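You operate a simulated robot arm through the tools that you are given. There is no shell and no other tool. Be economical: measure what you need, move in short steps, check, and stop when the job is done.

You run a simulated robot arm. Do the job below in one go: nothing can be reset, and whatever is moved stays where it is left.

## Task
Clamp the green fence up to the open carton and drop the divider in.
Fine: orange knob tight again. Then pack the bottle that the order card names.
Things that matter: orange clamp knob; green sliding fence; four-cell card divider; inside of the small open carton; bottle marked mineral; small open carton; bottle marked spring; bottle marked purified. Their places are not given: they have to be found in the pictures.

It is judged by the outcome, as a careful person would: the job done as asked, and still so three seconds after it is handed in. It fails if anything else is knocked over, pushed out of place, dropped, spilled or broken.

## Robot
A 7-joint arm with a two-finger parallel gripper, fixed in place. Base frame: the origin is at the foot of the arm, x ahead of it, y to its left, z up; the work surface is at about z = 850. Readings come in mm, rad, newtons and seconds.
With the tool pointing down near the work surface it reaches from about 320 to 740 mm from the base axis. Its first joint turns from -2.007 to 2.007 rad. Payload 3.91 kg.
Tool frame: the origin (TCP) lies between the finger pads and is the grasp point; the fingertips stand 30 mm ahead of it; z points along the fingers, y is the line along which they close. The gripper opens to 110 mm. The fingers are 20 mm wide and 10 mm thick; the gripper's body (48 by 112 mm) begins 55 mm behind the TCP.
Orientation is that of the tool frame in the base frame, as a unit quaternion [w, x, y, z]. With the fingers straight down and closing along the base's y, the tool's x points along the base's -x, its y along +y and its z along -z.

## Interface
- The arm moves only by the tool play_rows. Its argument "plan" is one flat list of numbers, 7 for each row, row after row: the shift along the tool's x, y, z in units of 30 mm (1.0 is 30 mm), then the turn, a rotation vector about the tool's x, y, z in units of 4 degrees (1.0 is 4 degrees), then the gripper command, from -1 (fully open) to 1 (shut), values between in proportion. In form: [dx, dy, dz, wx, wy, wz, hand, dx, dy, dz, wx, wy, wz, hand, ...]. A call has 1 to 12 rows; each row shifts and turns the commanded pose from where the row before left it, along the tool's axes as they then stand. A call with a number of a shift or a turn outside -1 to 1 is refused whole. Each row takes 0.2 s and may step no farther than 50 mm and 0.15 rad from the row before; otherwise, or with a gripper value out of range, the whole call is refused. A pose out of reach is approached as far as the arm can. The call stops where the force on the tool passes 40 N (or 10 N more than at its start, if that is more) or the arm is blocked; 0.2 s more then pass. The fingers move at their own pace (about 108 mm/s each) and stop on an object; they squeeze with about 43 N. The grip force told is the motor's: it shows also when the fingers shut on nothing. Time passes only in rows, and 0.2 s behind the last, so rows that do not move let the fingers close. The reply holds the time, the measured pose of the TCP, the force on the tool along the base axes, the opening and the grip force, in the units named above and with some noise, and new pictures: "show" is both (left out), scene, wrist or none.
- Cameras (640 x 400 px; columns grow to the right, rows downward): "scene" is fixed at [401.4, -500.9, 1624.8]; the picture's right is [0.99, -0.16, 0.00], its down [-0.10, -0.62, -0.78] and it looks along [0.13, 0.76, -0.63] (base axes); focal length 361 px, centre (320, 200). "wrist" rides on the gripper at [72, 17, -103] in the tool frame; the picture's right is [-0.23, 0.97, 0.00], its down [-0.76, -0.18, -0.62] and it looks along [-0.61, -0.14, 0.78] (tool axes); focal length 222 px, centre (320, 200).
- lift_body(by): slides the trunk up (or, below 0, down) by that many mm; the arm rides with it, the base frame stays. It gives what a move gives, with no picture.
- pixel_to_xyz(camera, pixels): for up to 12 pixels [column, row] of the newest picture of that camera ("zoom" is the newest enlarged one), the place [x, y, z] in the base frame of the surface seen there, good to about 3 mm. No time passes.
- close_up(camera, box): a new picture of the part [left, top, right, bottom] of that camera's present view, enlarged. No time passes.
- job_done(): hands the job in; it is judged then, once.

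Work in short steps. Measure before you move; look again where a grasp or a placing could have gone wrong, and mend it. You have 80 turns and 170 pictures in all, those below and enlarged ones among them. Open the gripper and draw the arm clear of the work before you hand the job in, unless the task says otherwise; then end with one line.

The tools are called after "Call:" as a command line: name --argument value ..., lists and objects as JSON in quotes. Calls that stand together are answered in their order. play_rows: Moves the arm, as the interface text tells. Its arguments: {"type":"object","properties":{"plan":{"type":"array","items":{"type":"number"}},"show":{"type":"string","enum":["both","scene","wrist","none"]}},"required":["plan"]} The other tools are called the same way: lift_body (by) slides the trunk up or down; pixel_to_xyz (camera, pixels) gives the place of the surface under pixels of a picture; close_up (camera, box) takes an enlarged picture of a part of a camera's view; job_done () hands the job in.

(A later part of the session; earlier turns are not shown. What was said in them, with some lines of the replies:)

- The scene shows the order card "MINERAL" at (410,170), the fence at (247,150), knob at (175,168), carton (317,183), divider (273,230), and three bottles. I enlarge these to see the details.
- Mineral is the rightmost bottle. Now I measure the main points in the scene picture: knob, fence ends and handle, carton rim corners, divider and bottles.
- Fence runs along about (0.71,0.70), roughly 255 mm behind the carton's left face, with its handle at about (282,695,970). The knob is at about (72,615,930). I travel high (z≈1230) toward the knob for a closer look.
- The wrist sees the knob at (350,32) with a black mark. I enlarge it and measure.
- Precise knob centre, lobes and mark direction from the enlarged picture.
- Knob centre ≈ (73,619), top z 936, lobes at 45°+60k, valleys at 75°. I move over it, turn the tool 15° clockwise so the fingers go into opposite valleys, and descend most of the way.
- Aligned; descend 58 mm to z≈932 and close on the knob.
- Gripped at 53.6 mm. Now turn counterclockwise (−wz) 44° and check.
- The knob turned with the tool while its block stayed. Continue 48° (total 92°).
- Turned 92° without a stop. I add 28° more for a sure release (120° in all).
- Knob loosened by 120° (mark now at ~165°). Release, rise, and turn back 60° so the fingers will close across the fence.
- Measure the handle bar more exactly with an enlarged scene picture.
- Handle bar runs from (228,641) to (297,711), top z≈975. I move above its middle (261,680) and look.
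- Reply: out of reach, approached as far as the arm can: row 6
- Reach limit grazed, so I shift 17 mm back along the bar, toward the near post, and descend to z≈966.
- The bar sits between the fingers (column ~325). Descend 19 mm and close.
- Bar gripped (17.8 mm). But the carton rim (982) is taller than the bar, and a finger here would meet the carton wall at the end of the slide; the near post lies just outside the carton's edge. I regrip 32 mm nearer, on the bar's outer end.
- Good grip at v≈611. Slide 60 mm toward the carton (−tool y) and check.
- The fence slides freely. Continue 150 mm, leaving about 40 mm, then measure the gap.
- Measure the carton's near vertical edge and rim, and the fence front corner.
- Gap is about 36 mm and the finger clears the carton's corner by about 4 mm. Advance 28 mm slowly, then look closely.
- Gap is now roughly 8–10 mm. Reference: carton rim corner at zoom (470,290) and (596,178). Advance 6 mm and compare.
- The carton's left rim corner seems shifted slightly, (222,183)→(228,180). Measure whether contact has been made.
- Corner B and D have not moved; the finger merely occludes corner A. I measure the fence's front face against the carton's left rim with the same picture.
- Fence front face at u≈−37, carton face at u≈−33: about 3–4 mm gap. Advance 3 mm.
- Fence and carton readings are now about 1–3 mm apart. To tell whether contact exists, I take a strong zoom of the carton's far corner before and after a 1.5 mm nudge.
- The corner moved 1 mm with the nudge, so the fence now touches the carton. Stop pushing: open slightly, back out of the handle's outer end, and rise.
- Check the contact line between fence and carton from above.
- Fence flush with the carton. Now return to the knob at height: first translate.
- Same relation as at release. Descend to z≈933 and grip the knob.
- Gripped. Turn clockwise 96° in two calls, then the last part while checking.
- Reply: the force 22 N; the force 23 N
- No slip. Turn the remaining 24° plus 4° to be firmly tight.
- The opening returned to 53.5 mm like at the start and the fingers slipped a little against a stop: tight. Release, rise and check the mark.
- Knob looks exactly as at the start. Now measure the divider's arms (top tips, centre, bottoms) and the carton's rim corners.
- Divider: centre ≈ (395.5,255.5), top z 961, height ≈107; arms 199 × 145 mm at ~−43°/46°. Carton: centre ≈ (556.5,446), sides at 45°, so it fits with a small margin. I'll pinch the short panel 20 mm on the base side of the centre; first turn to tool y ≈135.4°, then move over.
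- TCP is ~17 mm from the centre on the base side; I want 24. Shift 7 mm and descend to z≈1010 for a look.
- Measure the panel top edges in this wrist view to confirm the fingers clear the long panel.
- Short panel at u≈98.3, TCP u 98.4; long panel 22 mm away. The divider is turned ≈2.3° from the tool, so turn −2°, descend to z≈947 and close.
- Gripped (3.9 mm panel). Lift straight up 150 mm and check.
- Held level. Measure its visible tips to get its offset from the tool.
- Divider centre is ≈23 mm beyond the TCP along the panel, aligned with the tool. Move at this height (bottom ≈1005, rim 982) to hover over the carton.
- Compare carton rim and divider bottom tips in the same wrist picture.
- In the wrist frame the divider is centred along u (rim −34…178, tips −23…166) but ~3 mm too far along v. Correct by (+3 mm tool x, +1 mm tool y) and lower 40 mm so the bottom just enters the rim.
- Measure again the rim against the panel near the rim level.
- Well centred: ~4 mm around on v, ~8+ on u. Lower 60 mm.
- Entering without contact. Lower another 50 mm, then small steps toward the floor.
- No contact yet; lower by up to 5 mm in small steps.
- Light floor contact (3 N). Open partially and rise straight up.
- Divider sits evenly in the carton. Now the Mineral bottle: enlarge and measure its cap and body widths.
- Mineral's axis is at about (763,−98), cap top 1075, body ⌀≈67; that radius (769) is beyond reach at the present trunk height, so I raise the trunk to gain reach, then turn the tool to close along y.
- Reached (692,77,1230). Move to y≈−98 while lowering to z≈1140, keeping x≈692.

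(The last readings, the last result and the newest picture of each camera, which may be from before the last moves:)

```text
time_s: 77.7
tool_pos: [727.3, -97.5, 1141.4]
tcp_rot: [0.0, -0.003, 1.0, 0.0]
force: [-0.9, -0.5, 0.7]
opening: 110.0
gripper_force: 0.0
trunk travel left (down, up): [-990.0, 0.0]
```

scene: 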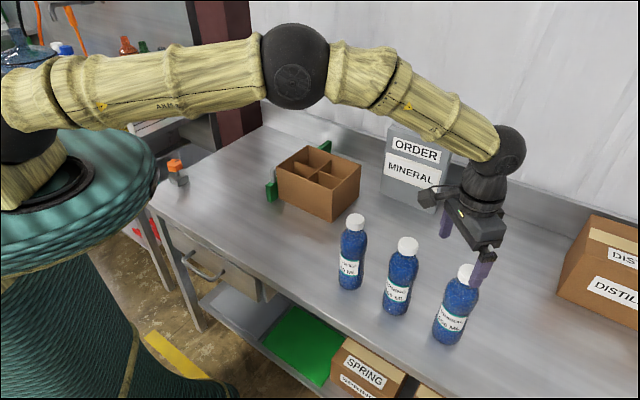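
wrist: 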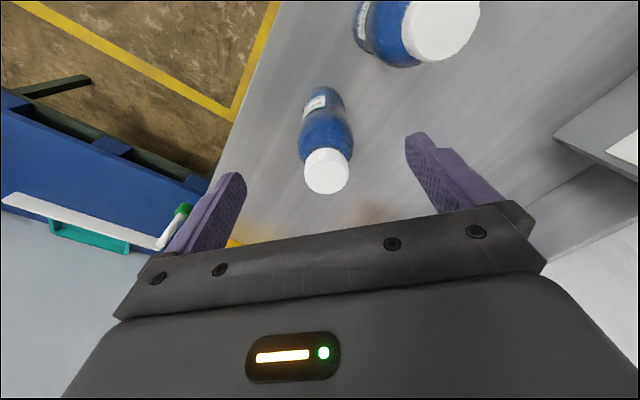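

Mineral's cap is at wrist (326,171). Measure it in the wrist camera.

Call:
pixel_to_xyz --camera "wrist" --pixels '[[326, 168], [307, 175], [346, 175], [326, 152], [326, 192], [325, 130], [440, 25]]'

Call:
play_rows --plan '[-0.6, 0, 0.1, 0, 0, 0, -1, -0.5, 0, 0.1, 0, 0, 0, -1]' --show "wrist"

```text
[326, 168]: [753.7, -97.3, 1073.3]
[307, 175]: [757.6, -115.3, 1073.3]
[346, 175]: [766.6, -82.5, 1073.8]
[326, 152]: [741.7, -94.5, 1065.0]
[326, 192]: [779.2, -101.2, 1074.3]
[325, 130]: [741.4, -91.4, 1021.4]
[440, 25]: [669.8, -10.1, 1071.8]
```

```text
time_s: 78.3
tool_pos: [750.9, -94.6, 1136.0]
tcp_rot: [0.0, -0.004, 1.0, 0.0]
force: [0.0, 0.4, 0.2]
opening: 109.9
gripper_force: 0.1
out of reach, approached as far as the arm can: row 2
trunk travel left (down, up): [-990.0, 0.0]
```

wrist: 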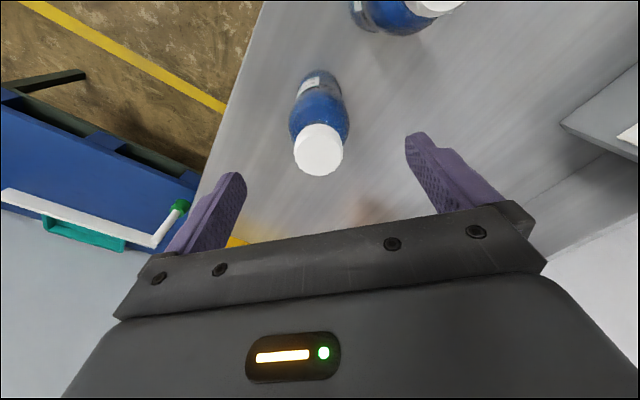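

Cap centre ≈ (761,−98.5), ⌀≈37. The arm reaches x=751 here; descend 30 mm (tips stay above the cap's rim at the sides) and shift y −3 to see how far it gets.

Call:
play_rows --plan '[0, -0.07, 0.5, 0, 0, 0, -1, 0, -0.05, 0.5, 0, 0, 0, -1]' --show "wrist"

```text
time_s: 78.9
tool_pos: [746.5, -98.6, 1106.9]
tcp_rot: [0.0, -0.003, 1.0, 0.0]
force: [-0.3, -0.6, -0.5]
opening: 110.0
gripper_force: 0.1
out of reach, approached as far as the arm can: row 2
trunk travel left (down, up): [-990.0, 0.0]
```

wrist: 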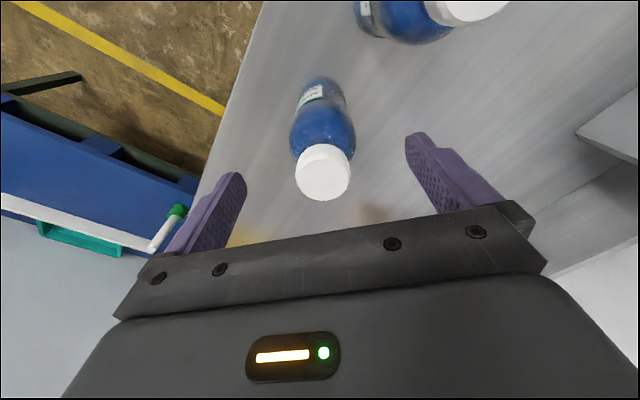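

Vertical reach tops out ~10 mm short. I rise 30 mm and tilt the tool 12° so the fingers lean outward, which brings the wrist back.

Call:
play_rows --plan '[0.2, 0, -0.5, 0, 0, 0, -1, 0.2, 0, -0.5, 0, 0, 0, -1, 0, 0, 0, 0, -1, 0, -1, 0, 0, 0, 0, -1, 0, -1, 0, 0, 0, 0, -1, 0, -1]' --show "wrist"

```text
time_s: 80.1
tool_pos: [736.3, -97.5, 1136.0]
tcp_rot: [0.105, -0.003, 0.994, 0.001]
force: [-0.8, -0.2, -0.4]
opening: 110.0
gripper_force: 0.0
trunk travel left (down, up): [-990.0, 0.0]
```

wrist: 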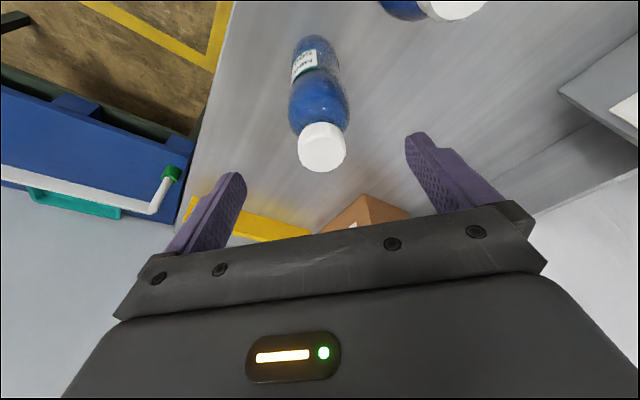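

Tilt is 12° outward. Now move to (758,−98,1080) with the fingers straddling the cap.

Call:
play_rows --plan '[-0.11, -0.02, 0.66, 0, 0, 0, -1, -0.11, -0.02, 0.66, 0, 0, 0, -1, -0.11, 0, 0.66, 0, 0, 0, -1]'

Call:
close_up --camera "scene" --box '[400, 200, 540, 350]'

```text
time_s: 80.9
tool_pos: [759.4, -98.9, 1079.5]
tcp_rot: [0.104, -0.004, 0.995, 0.001]
force: [0.7, -0.6, -0.2]
opening: 110.1
gripper_force: 0.0
trunk travel left (down, up): [-990.0, 0.0]
```

scene: 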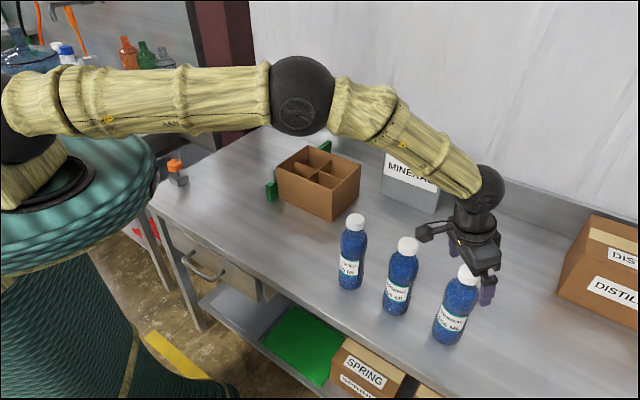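
wrist: 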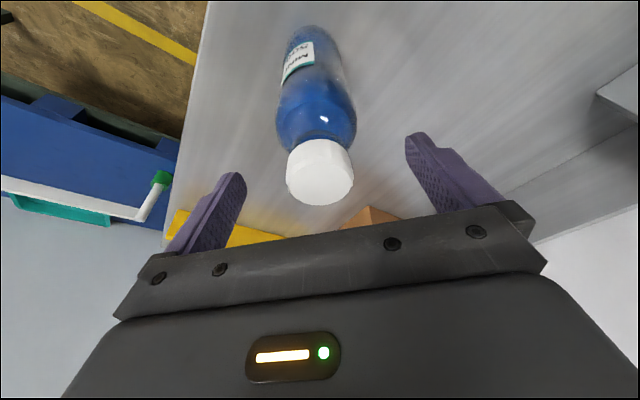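

```text
2.67 times, centred on (470, 275) of scene
```

zoom: 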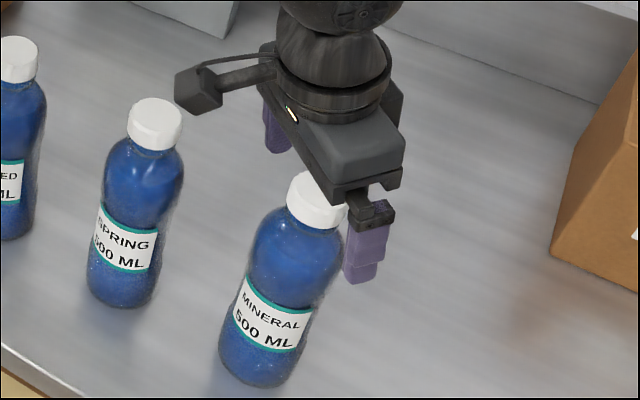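

The cap lies between the pads at the right depth. Close on it.

Call:
play_rows --plan '[0, 0, 0, 0, 0, 0, 0.3, 0, 0, 0, 0, 0, 0, 1, 0, 0, 0, 0, 0, 0, 1, 0, 0, 0, 0, 0, 0, 1]'

```text
time_s: 81.9
tool_pos: [758.8, -98.7, 1080.5]
tcp_rot: [0.105, -0.004, 0.995, 0.001]
force: [0.0, -1.0, 0.1]
opening: 39.1
gripper_force: 43.3
trunk travel left (down, up): [-990.0, 0.0]
```

scene: 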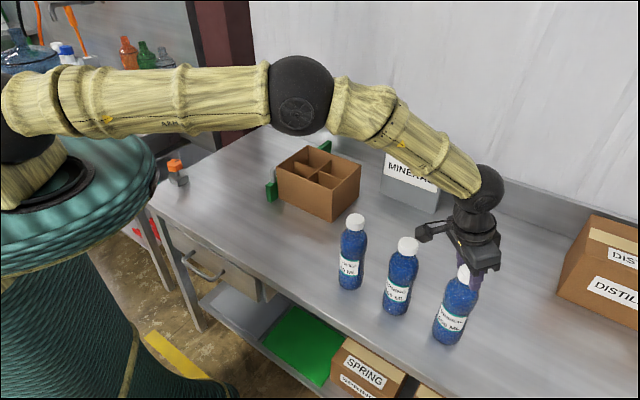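
wrist: 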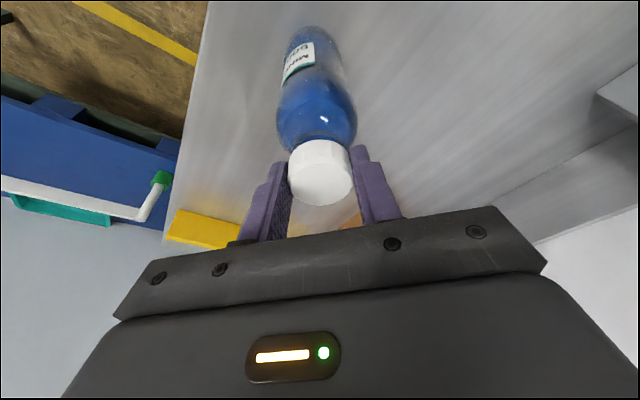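

Cap gripped (39.1 mm). Lift straight up 60 mm slowly.

Call:
play_rows --plan '[-0.035, 0, -0.163, 0, 0, 0, 1, -0.07, 0, -0.326, 0, 0, 0, 1, -0.104, 0, -0.49, 0, 0, 0, 1, -0.104, 0, -0.49, 0, 0, 0, 1, -0.104, 0, -0.49, 0, 0, 0, 1]'

```text
time_s: 83.1
tool_pos: [757.9, -98.7, 1140.2]
tcp_rot: [0.105, -0.004, 0.994, 0.001]
force: [0.4, -0.1, -5.2]
opening: 39.0
gripper_force: 43.2
trunk travel left (down, up): [-990.0, 0.0]
```

scene: 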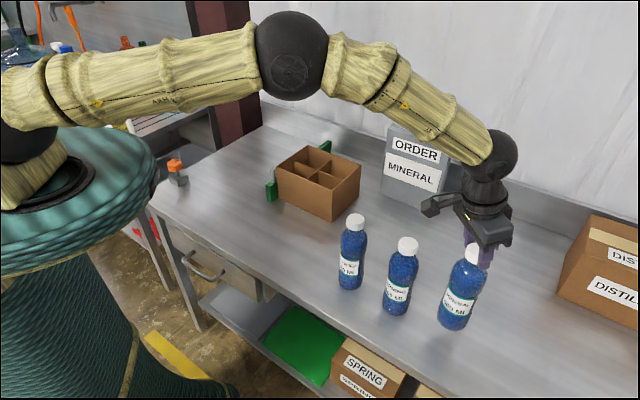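
wrist: 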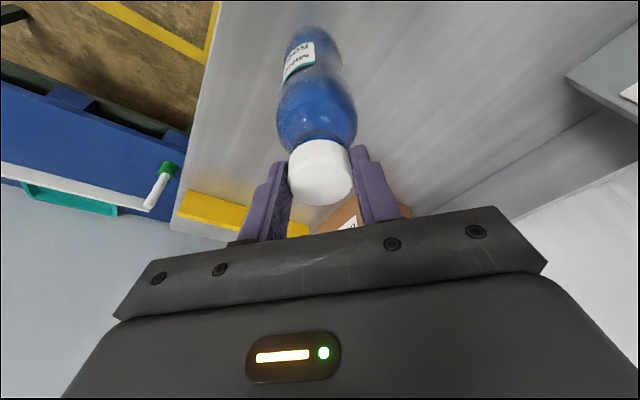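

Held upright, weight ≈5 N. Retract toward the base to x≈525, passing clear of Spring (671,−9).

Call:
play_rows --plan '[0.4, -0.03, -0.085, 0, 0, 0, 1, 0.831, -0.05, -0.177, 0, 0, 0, 1, 0.831, -0.05, -0.177, 0, 0, 0, 1, 0.831, -0.05, -0.177, 0, 0, 0, 1, 0.831, -0.05, -0.177, 0, 0, 0, 1, 0.831, -0.05, -0.177, 0, 0, 0, 1, 0.831, -0.05, -0.177, 0, 0, 0, 1, 0.831, -0.05, -0.177, 0, 0, 0, 1, 0.831, -0.05, -0.177, 0, 0, 0, 1, 0.4, 0, -0.085, 0, 0, 0, 1]' --show "scene"

```text
time_s: 85.3
tool_pos: [531.0, -112.9, 1139.9]
tcp_rot: [0.105, -0.004, 0.994, 0.0]
force: [-0.1, 0.0, -5.2]
opening: 39.2
gripper_force: 42.8
trunk travel left (down, up): [-990.0, 0.0]
```

scene: 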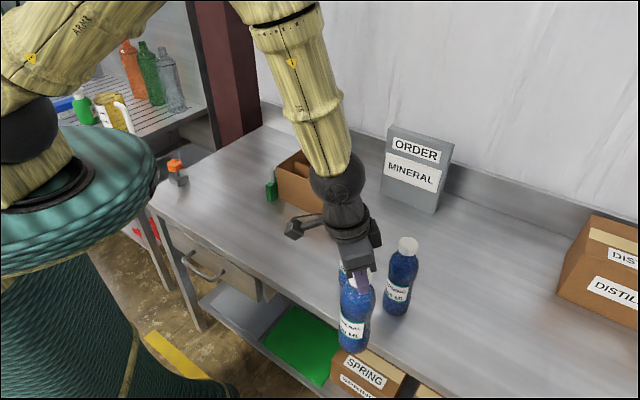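

Rise 190 mm here so the bottle's bottom (≈TCP−230) clears the other bottles.

Call:
play_rows --plan '[-0.187, 0, -0.88, 0, 0, 0, 1, -0.187, 0, -0.88, 0, 0, 0, 1, -0.187, 0, -0.88, 0, 0, 0, 1, -0.187, 0, -0.88, 0, 0, 0, 1, -0.187, 0, -0.88, 0, 0, 0, 1, -0.187, 0, -0.88, 0, 0, 0, 1, -0.187, 0, -0.88, 0, 0, 0, 1]' --show "scene"

```text
time_s: 86.9
tool_pos: [530.5, -111.8, 1329.2]
tcp_rot: [0.105, -0.004, 0.994, -0.001]
force: [0.0, 0.3, -5.5]
opening: 39.3
gripper_force: 42.8
trunk travel left (down, up): [-990.0, 0.0]
```

scene: 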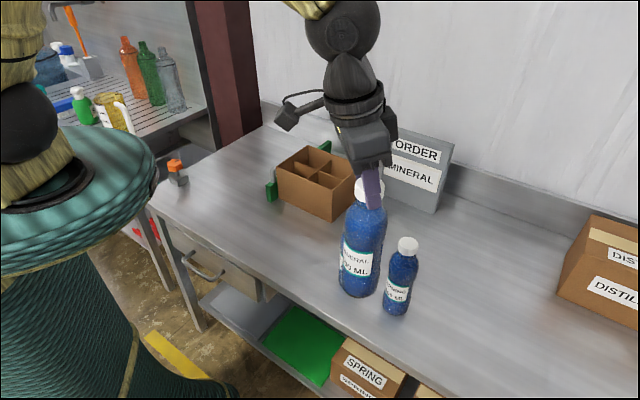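

Swing +y 336 mm at this height (bottle bottom ≈1099, above the caps at 1076).

Call:
play_rows --plan '[0, 0.5, 0, 0, 0, 0, 1, 0, 0.93, 0, 0, 0, 0, 1, 0, 0.93, 0, 0, 0, 0, 1, 0, 0.93, 0, 0, 0, 0, 1, 0, 0.93, 0, 0, 0, 0, 1, 0, 0.93, 0, 0, 0, 0, 1, 0, 0.93, 0, 0, 0, 0, 1, 0, 0.93, 0, 0, 0, 0, 1, 0, 0.93, 0, 0, 0, 0, 1, 0, 0.93, 0, 0, 0, 0, 1, 0, 0.93, 0, 0, 0, 0, 1, 0, 0.93, 0, 0, 0, 0, 1]'

```text
time_s: 89.5
tool_pos: [528.9, 210.8, 1329.6]
tcp_rot: [0.104, -0.003, 0.995, -0.001]
force: [-0.2, 0.8, -6.1]
opening: 39.1
gripper_force: 43.0
trunk travel left (down, up): [-990.0, 0.0]
```

scene: 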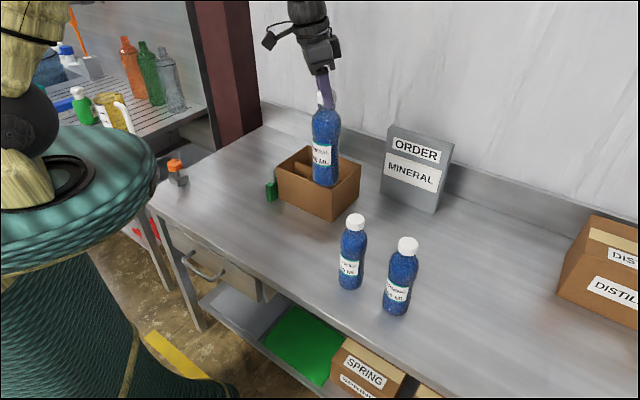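
wrist: 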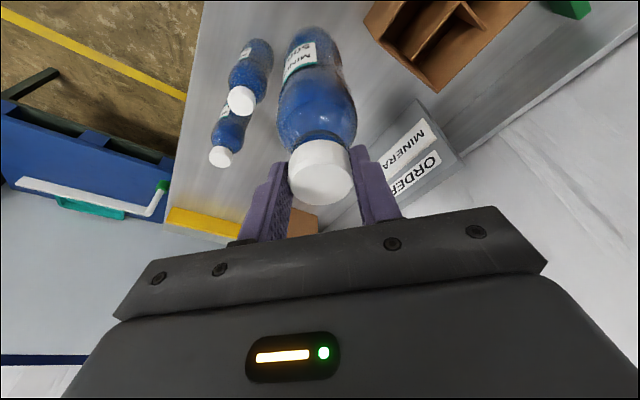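

Continue over the near cell on the far-from-fence side, TCP (558,382), lowering to z≈1250 (bottom ≈1020 above the rim 982).

Call:
play_rows --plan '[-0.056, 0.818, 0.4, 0, 0, 0, 1, -0.056, 0.818, 0.4, 0, 0, 0, 1, -0.056, 0.818, 0.4, 0, 0, 0, 1, -0.056, 0.818, 0.4, 0, 0, 0, 1, -0.056, 0.818, 0.4, 0, 0, 0, 1, -0.056, 0.818, 0.4, 0, 0, 0, 1, -0.056, 0.818, 0.4, 0, 0, 0, 1, 0, 0, 0, 0, 0, 0, 1, 0, 0, 0, 0, 0, 0, 1]'

Call:
close_up --camera "scene" --box '[260, 60, 400, 225]'

Call:
close_up --camera "wrist" --box '[220, 0, 480, 220]'

```text
time_s: 91.5
tool_pos: [556.3, 381.1, 1247.4]
tcp_rot: [0.105, -0.004, 0.994, 0.0]
force: [0.2, 0.5, -5.8]
opening: 39.0
gripper_force: 43.4
trunk travel left (down, up): [-990.0, 0.0]
```

scene: 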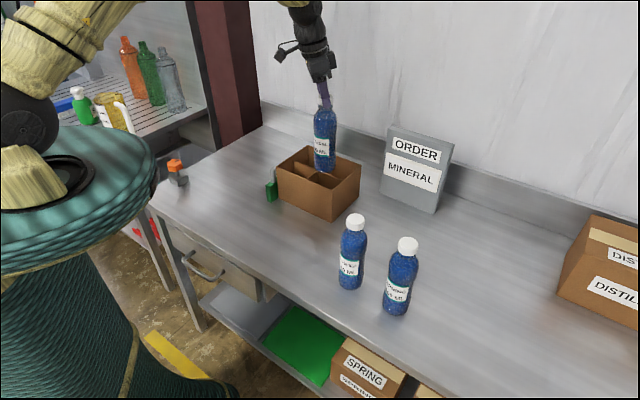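
wrist: 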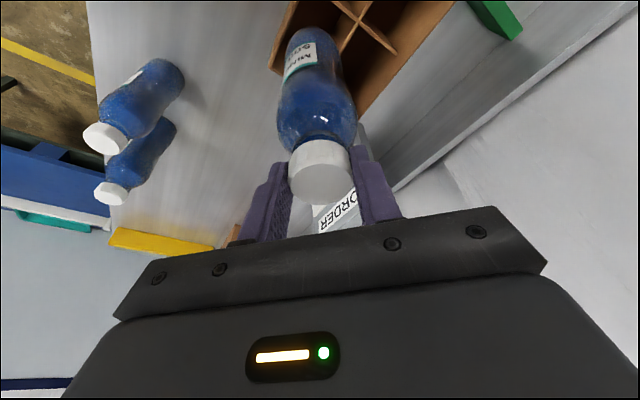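

```text
2.42 times, centred on (330, 142) of scene
```

zoom: 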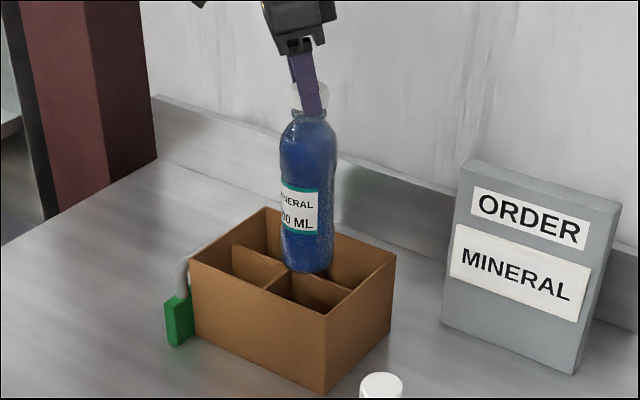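

```text
1.82 times, centred on (350, 110) of wrist
```

zoom: 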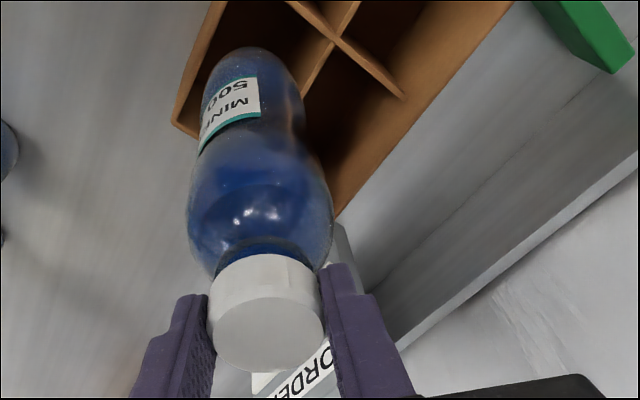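

Measure the bottle's lower body against the carton's edges and divider in a stronger zoom.

Call:
close_up --camera "scene" --box '[285, 100, 365, 195]'

```text
4.21 times, centred on (325, 148) of scene
```

zoom: 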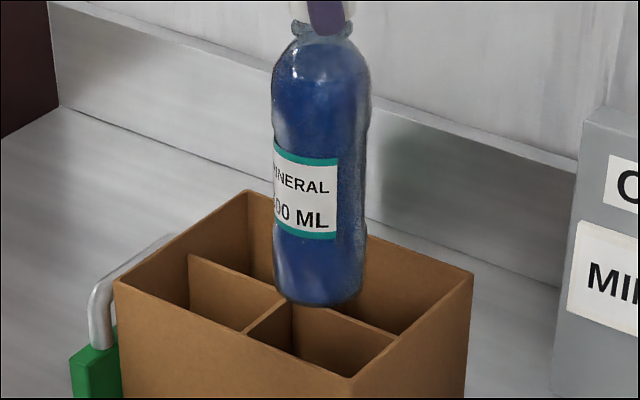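

Call:
pixel_to_xyz --camera "zoom" --pixels '[[322, 280], [322, 260], [300, 270], [345, 270], [320, 303], [322, 110], [322, 70], [293, 300], [340, 316], [385, 338], [200, 262], [250, 328]]'

Call:
pixel_to_xyz --camera "zoom" --pixels '[[278, 265], [364, 262], [274, 90], [369, 95], [118, 283], [348, 384], [472, 276], [230, 338], [410, 330], [300, 358], [345, 150], [440, 305]]'

```text
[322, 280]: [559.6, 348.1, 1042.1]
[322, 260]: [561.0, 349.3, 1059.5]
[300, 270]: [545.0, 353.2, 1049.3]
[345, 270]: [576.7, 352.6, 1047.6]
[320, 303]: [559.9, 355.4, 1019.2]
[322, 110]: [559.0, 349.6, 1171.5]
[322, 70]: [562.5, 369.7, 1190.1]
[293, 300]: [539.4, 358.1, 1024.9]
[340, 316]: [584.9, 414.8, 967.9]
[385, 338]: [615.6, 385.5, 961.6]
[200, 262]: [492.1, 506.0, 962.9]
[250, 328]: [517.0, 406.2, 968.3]
```

```text
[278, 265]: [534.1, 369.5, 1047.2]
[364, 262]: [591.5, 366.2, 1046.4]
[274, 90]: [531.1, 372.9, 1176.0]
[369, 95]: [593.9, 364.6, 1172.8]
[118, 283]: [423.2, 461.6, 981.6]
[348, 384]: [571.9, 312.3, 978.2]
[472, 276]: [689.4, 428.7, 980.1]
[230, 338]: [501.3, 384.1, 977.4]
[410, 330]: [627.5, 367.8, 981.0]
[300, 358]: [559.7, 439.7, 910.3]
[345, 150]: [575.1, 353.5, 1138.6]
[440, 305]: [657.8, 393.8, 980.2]
```

Bottle axis ≈ (562,378.5), radius ≈30, upright; cell centre ≈ (563,380) in the same camera, so clearance is 7–9 mm around. Lower 80 mm with a 1 mm correction.

Call:
play_rows --plan '[-0.03, 0.03, 0, 0, 0, 0, 1, 0.104, 0, 0.489, 0, 0, 0, 1, 0.104, 0, 0.489, 0, 0, 0, 1, 0.104, 0, 0.489, 0, 0, 0, 1, 0.104, 0, 0.489, 0, 0, 0, 1, 0.139, 0, 0.652, 0, 0, 0, 1]'

Call:
close_up --camera "scene" --box '[265, 110, 385, 225]'

```text
time_s: 92.9
tool_pos: [556.9, 383.0, 1168.3]
tcp_rot: [0.104, -0.003, 0.995, 0.001]
force: [0.0, 0.4, -5.3]
opening: 38.9
gripper_force: 42.8
trunk travel left (down, up): [-990.0, 0.0]
```

scene: 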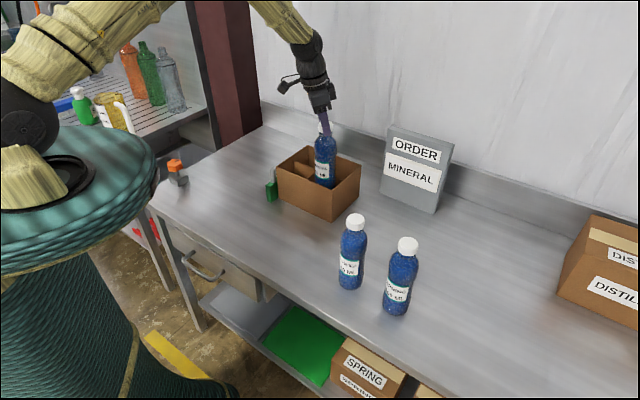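
wrist: 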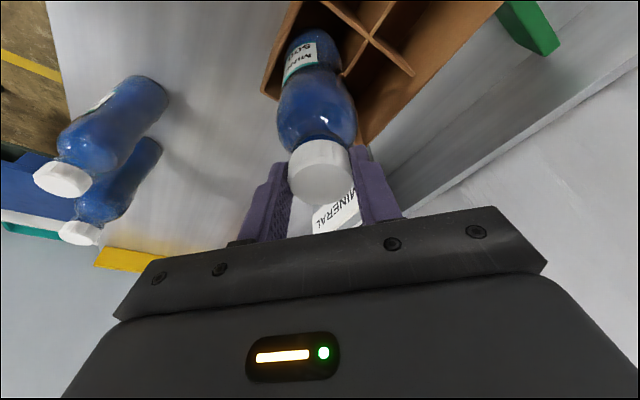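

```text
3.48 times, centred on (325, 168) of scene
```

zoom: 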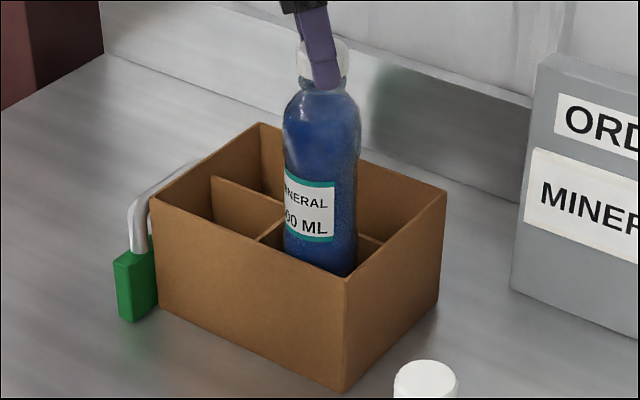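

The bottle is inside the cell without contact. Lower about 76 mm more, the last part slowly.

Call:
play_rows --plan '[0.104, 0, 0.489, 0, 0, 0, 1, 0.104, 0, 0.489, 0, 0, 0, 1, 0.104, 0, 0.489, 0, 0, 0, 1, 0.104, 0, 0.489, 0, 0, 0, 1, 0.069, 0, 0.326, 0, 0, 0, 1, 0.02, 0, 0.098, 0, 0, 0, 1, 0.014, 0, 0.065, 0, 0, 0, 1]'

```text
time_s: 94.5
tool_pos: [557.0, 381.0, 1094.3]
tcp_rot: [0.104, -0.003, 0.995, 0.001]
force: [0.2, -0.5, -6.3]
opening: 39.0
gripper_force: 42.8
trunk travel left (down, up): [-990.0, 0.0]
```

scene: 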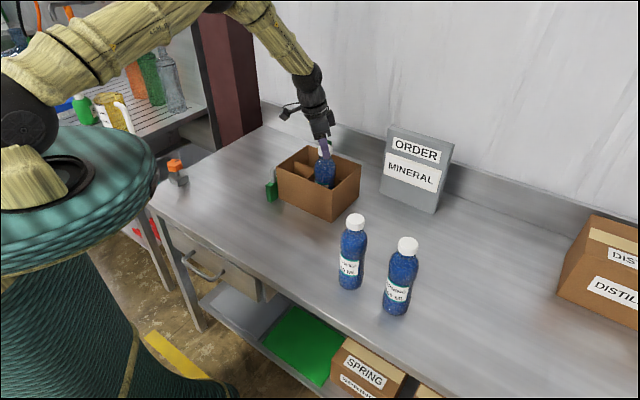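
wrist: 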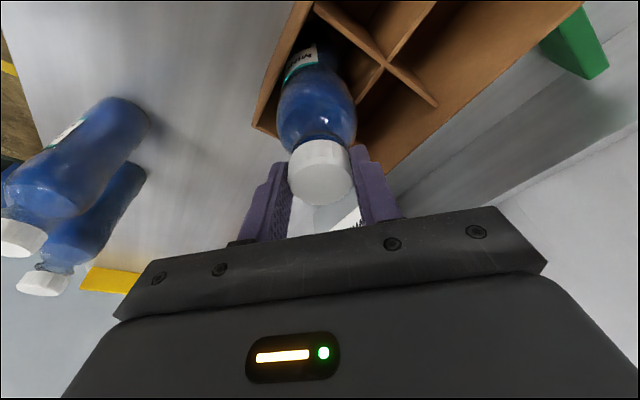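

Still hanging free (−6 N); about 7 mm to the floor. Step down 1.5 mm at a time.

Call:
play_rows --plan '[0.011, 0, 0.05, 0, 0, 0, 1, 0.011, 0, 0.05, 0, 0, 0, 1, 0.011, 0, 0.05, 0, 0, 0, 1, 0.011, 0, 0.05, 0, 0, 0, 1]' --show "none"

```text
time_s: 95.5
tool_pos: [557.2, 381.9, 1089.3]
tcp_rot: [0.105, -0.003, 0.994, 0.0]
force: [-0.9, 0.2, -5.5]
opening: 39.2
gripper_force: 43.2
trunk travel left (down, up): [-990.0, 0.0]
```

Call:
play_rows --plan '[0.011, 0, 0.05, 0, 0, 0, 1, 0.011, 0, 0.05, 0, 0, 0, 1]' --show "none"

```text
time_s: 96.1
tool_pos: [556.5, 380.9, 1086.6]
tcp_rot: [0.105, -0.003, 0.994, 0.001]
force: [-0.3, 0.0, -0.7]
opening: 39.1
gripper_force: 42.2
trunk travel left (down, up): [-990.0, 0.0]
```

The weight is now on the floor (−0.7 N). Open and withdraw along the tool axis.

Call:
play_rows --plan '[0, 0, 0, 0, 0, 0, 0.3, 0, 0, 0, 0, 0, 0, -0.5, 0, 0, 0, 0, 0, 0, -1, 0, 0, -0.5, 0, 0, 0, -1, 0, 0, -1, 0, 0, 0, -1, 0, 0, -1, 0, 0, 0, -1, 0, 0, -1, 0, 0, 0, -1, 0.5, 0, -1, 0, 0, 0, -1, 1, 0, -0.5, 0, 0, 0, -1, 1, 0, 0, 0, 0, 0, -1, 1, 0, 0, 0, 0, 0, -1, 1, 0, 0, 0, 0, 0, -1]'

Call:
close_up --camera "scene" --box '[255, 110, 395, 225]'

Call:
close_up --camera "scene" --box '[150, 110, 310, 210]'

```text
time_s: 98.7
tool_pos: [393.4, 380.0, 1204.7]
tcp_rot: [0.105, -0.003, 0.994, 0.001]
force: [0.2, 0.1, 0.0]
opening: 109.9
gripper_force: 0.0
trunk travel left (down, up): [-990.0, 0.0]
```

scene: 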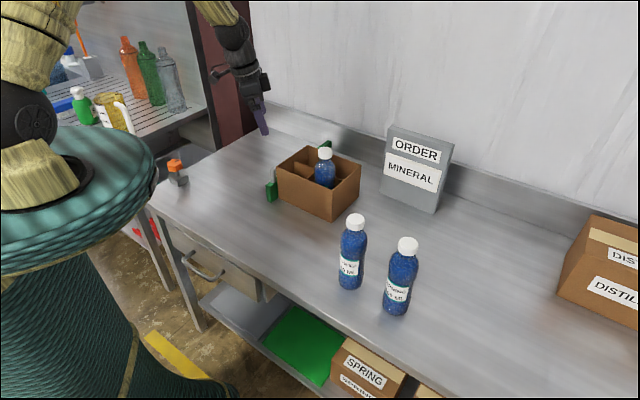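
wrist: 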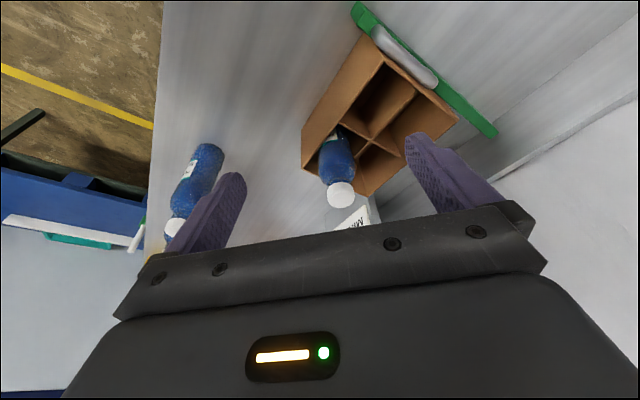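

```text
3.48 times, centred on (325, 168) of scene
```

zoom: 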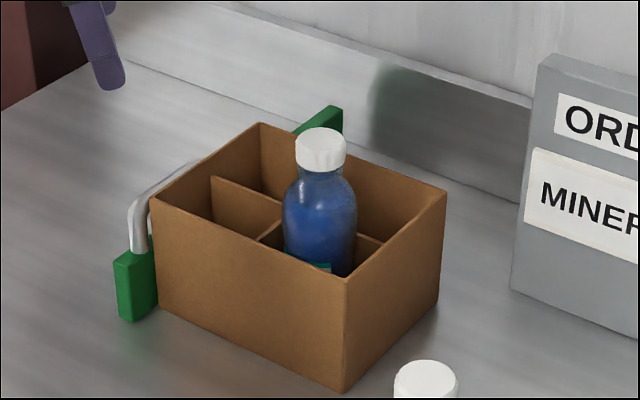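

```text
4.00 times, centred on (230, 160) of scene
```

zoom: 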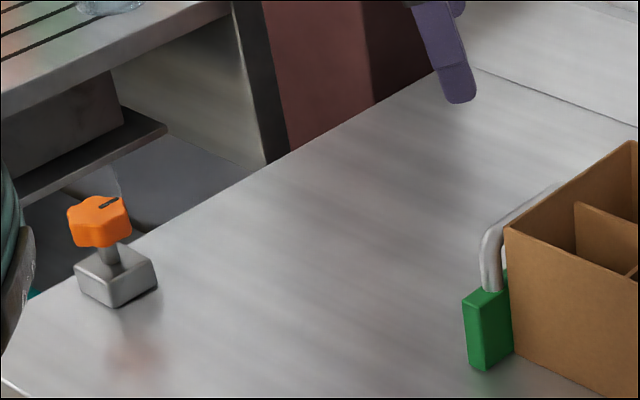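

The fence is flush with the carton, and the knob's mark is back in its tight position. The divider is seated, and the Mineral bottle stands in its cell. The other bottles haven't moved, the gripper is open and the arm is clear, so I hand the job in.

Call:
job_done

```text
The job is handed in.
```

The job is handed in: fence clamped against the carton with the orange knob tight again, divider in, and the Mineral bottle packed in one cell. Bringing the fence up nudged the carton by an estimated 3–4 mm.
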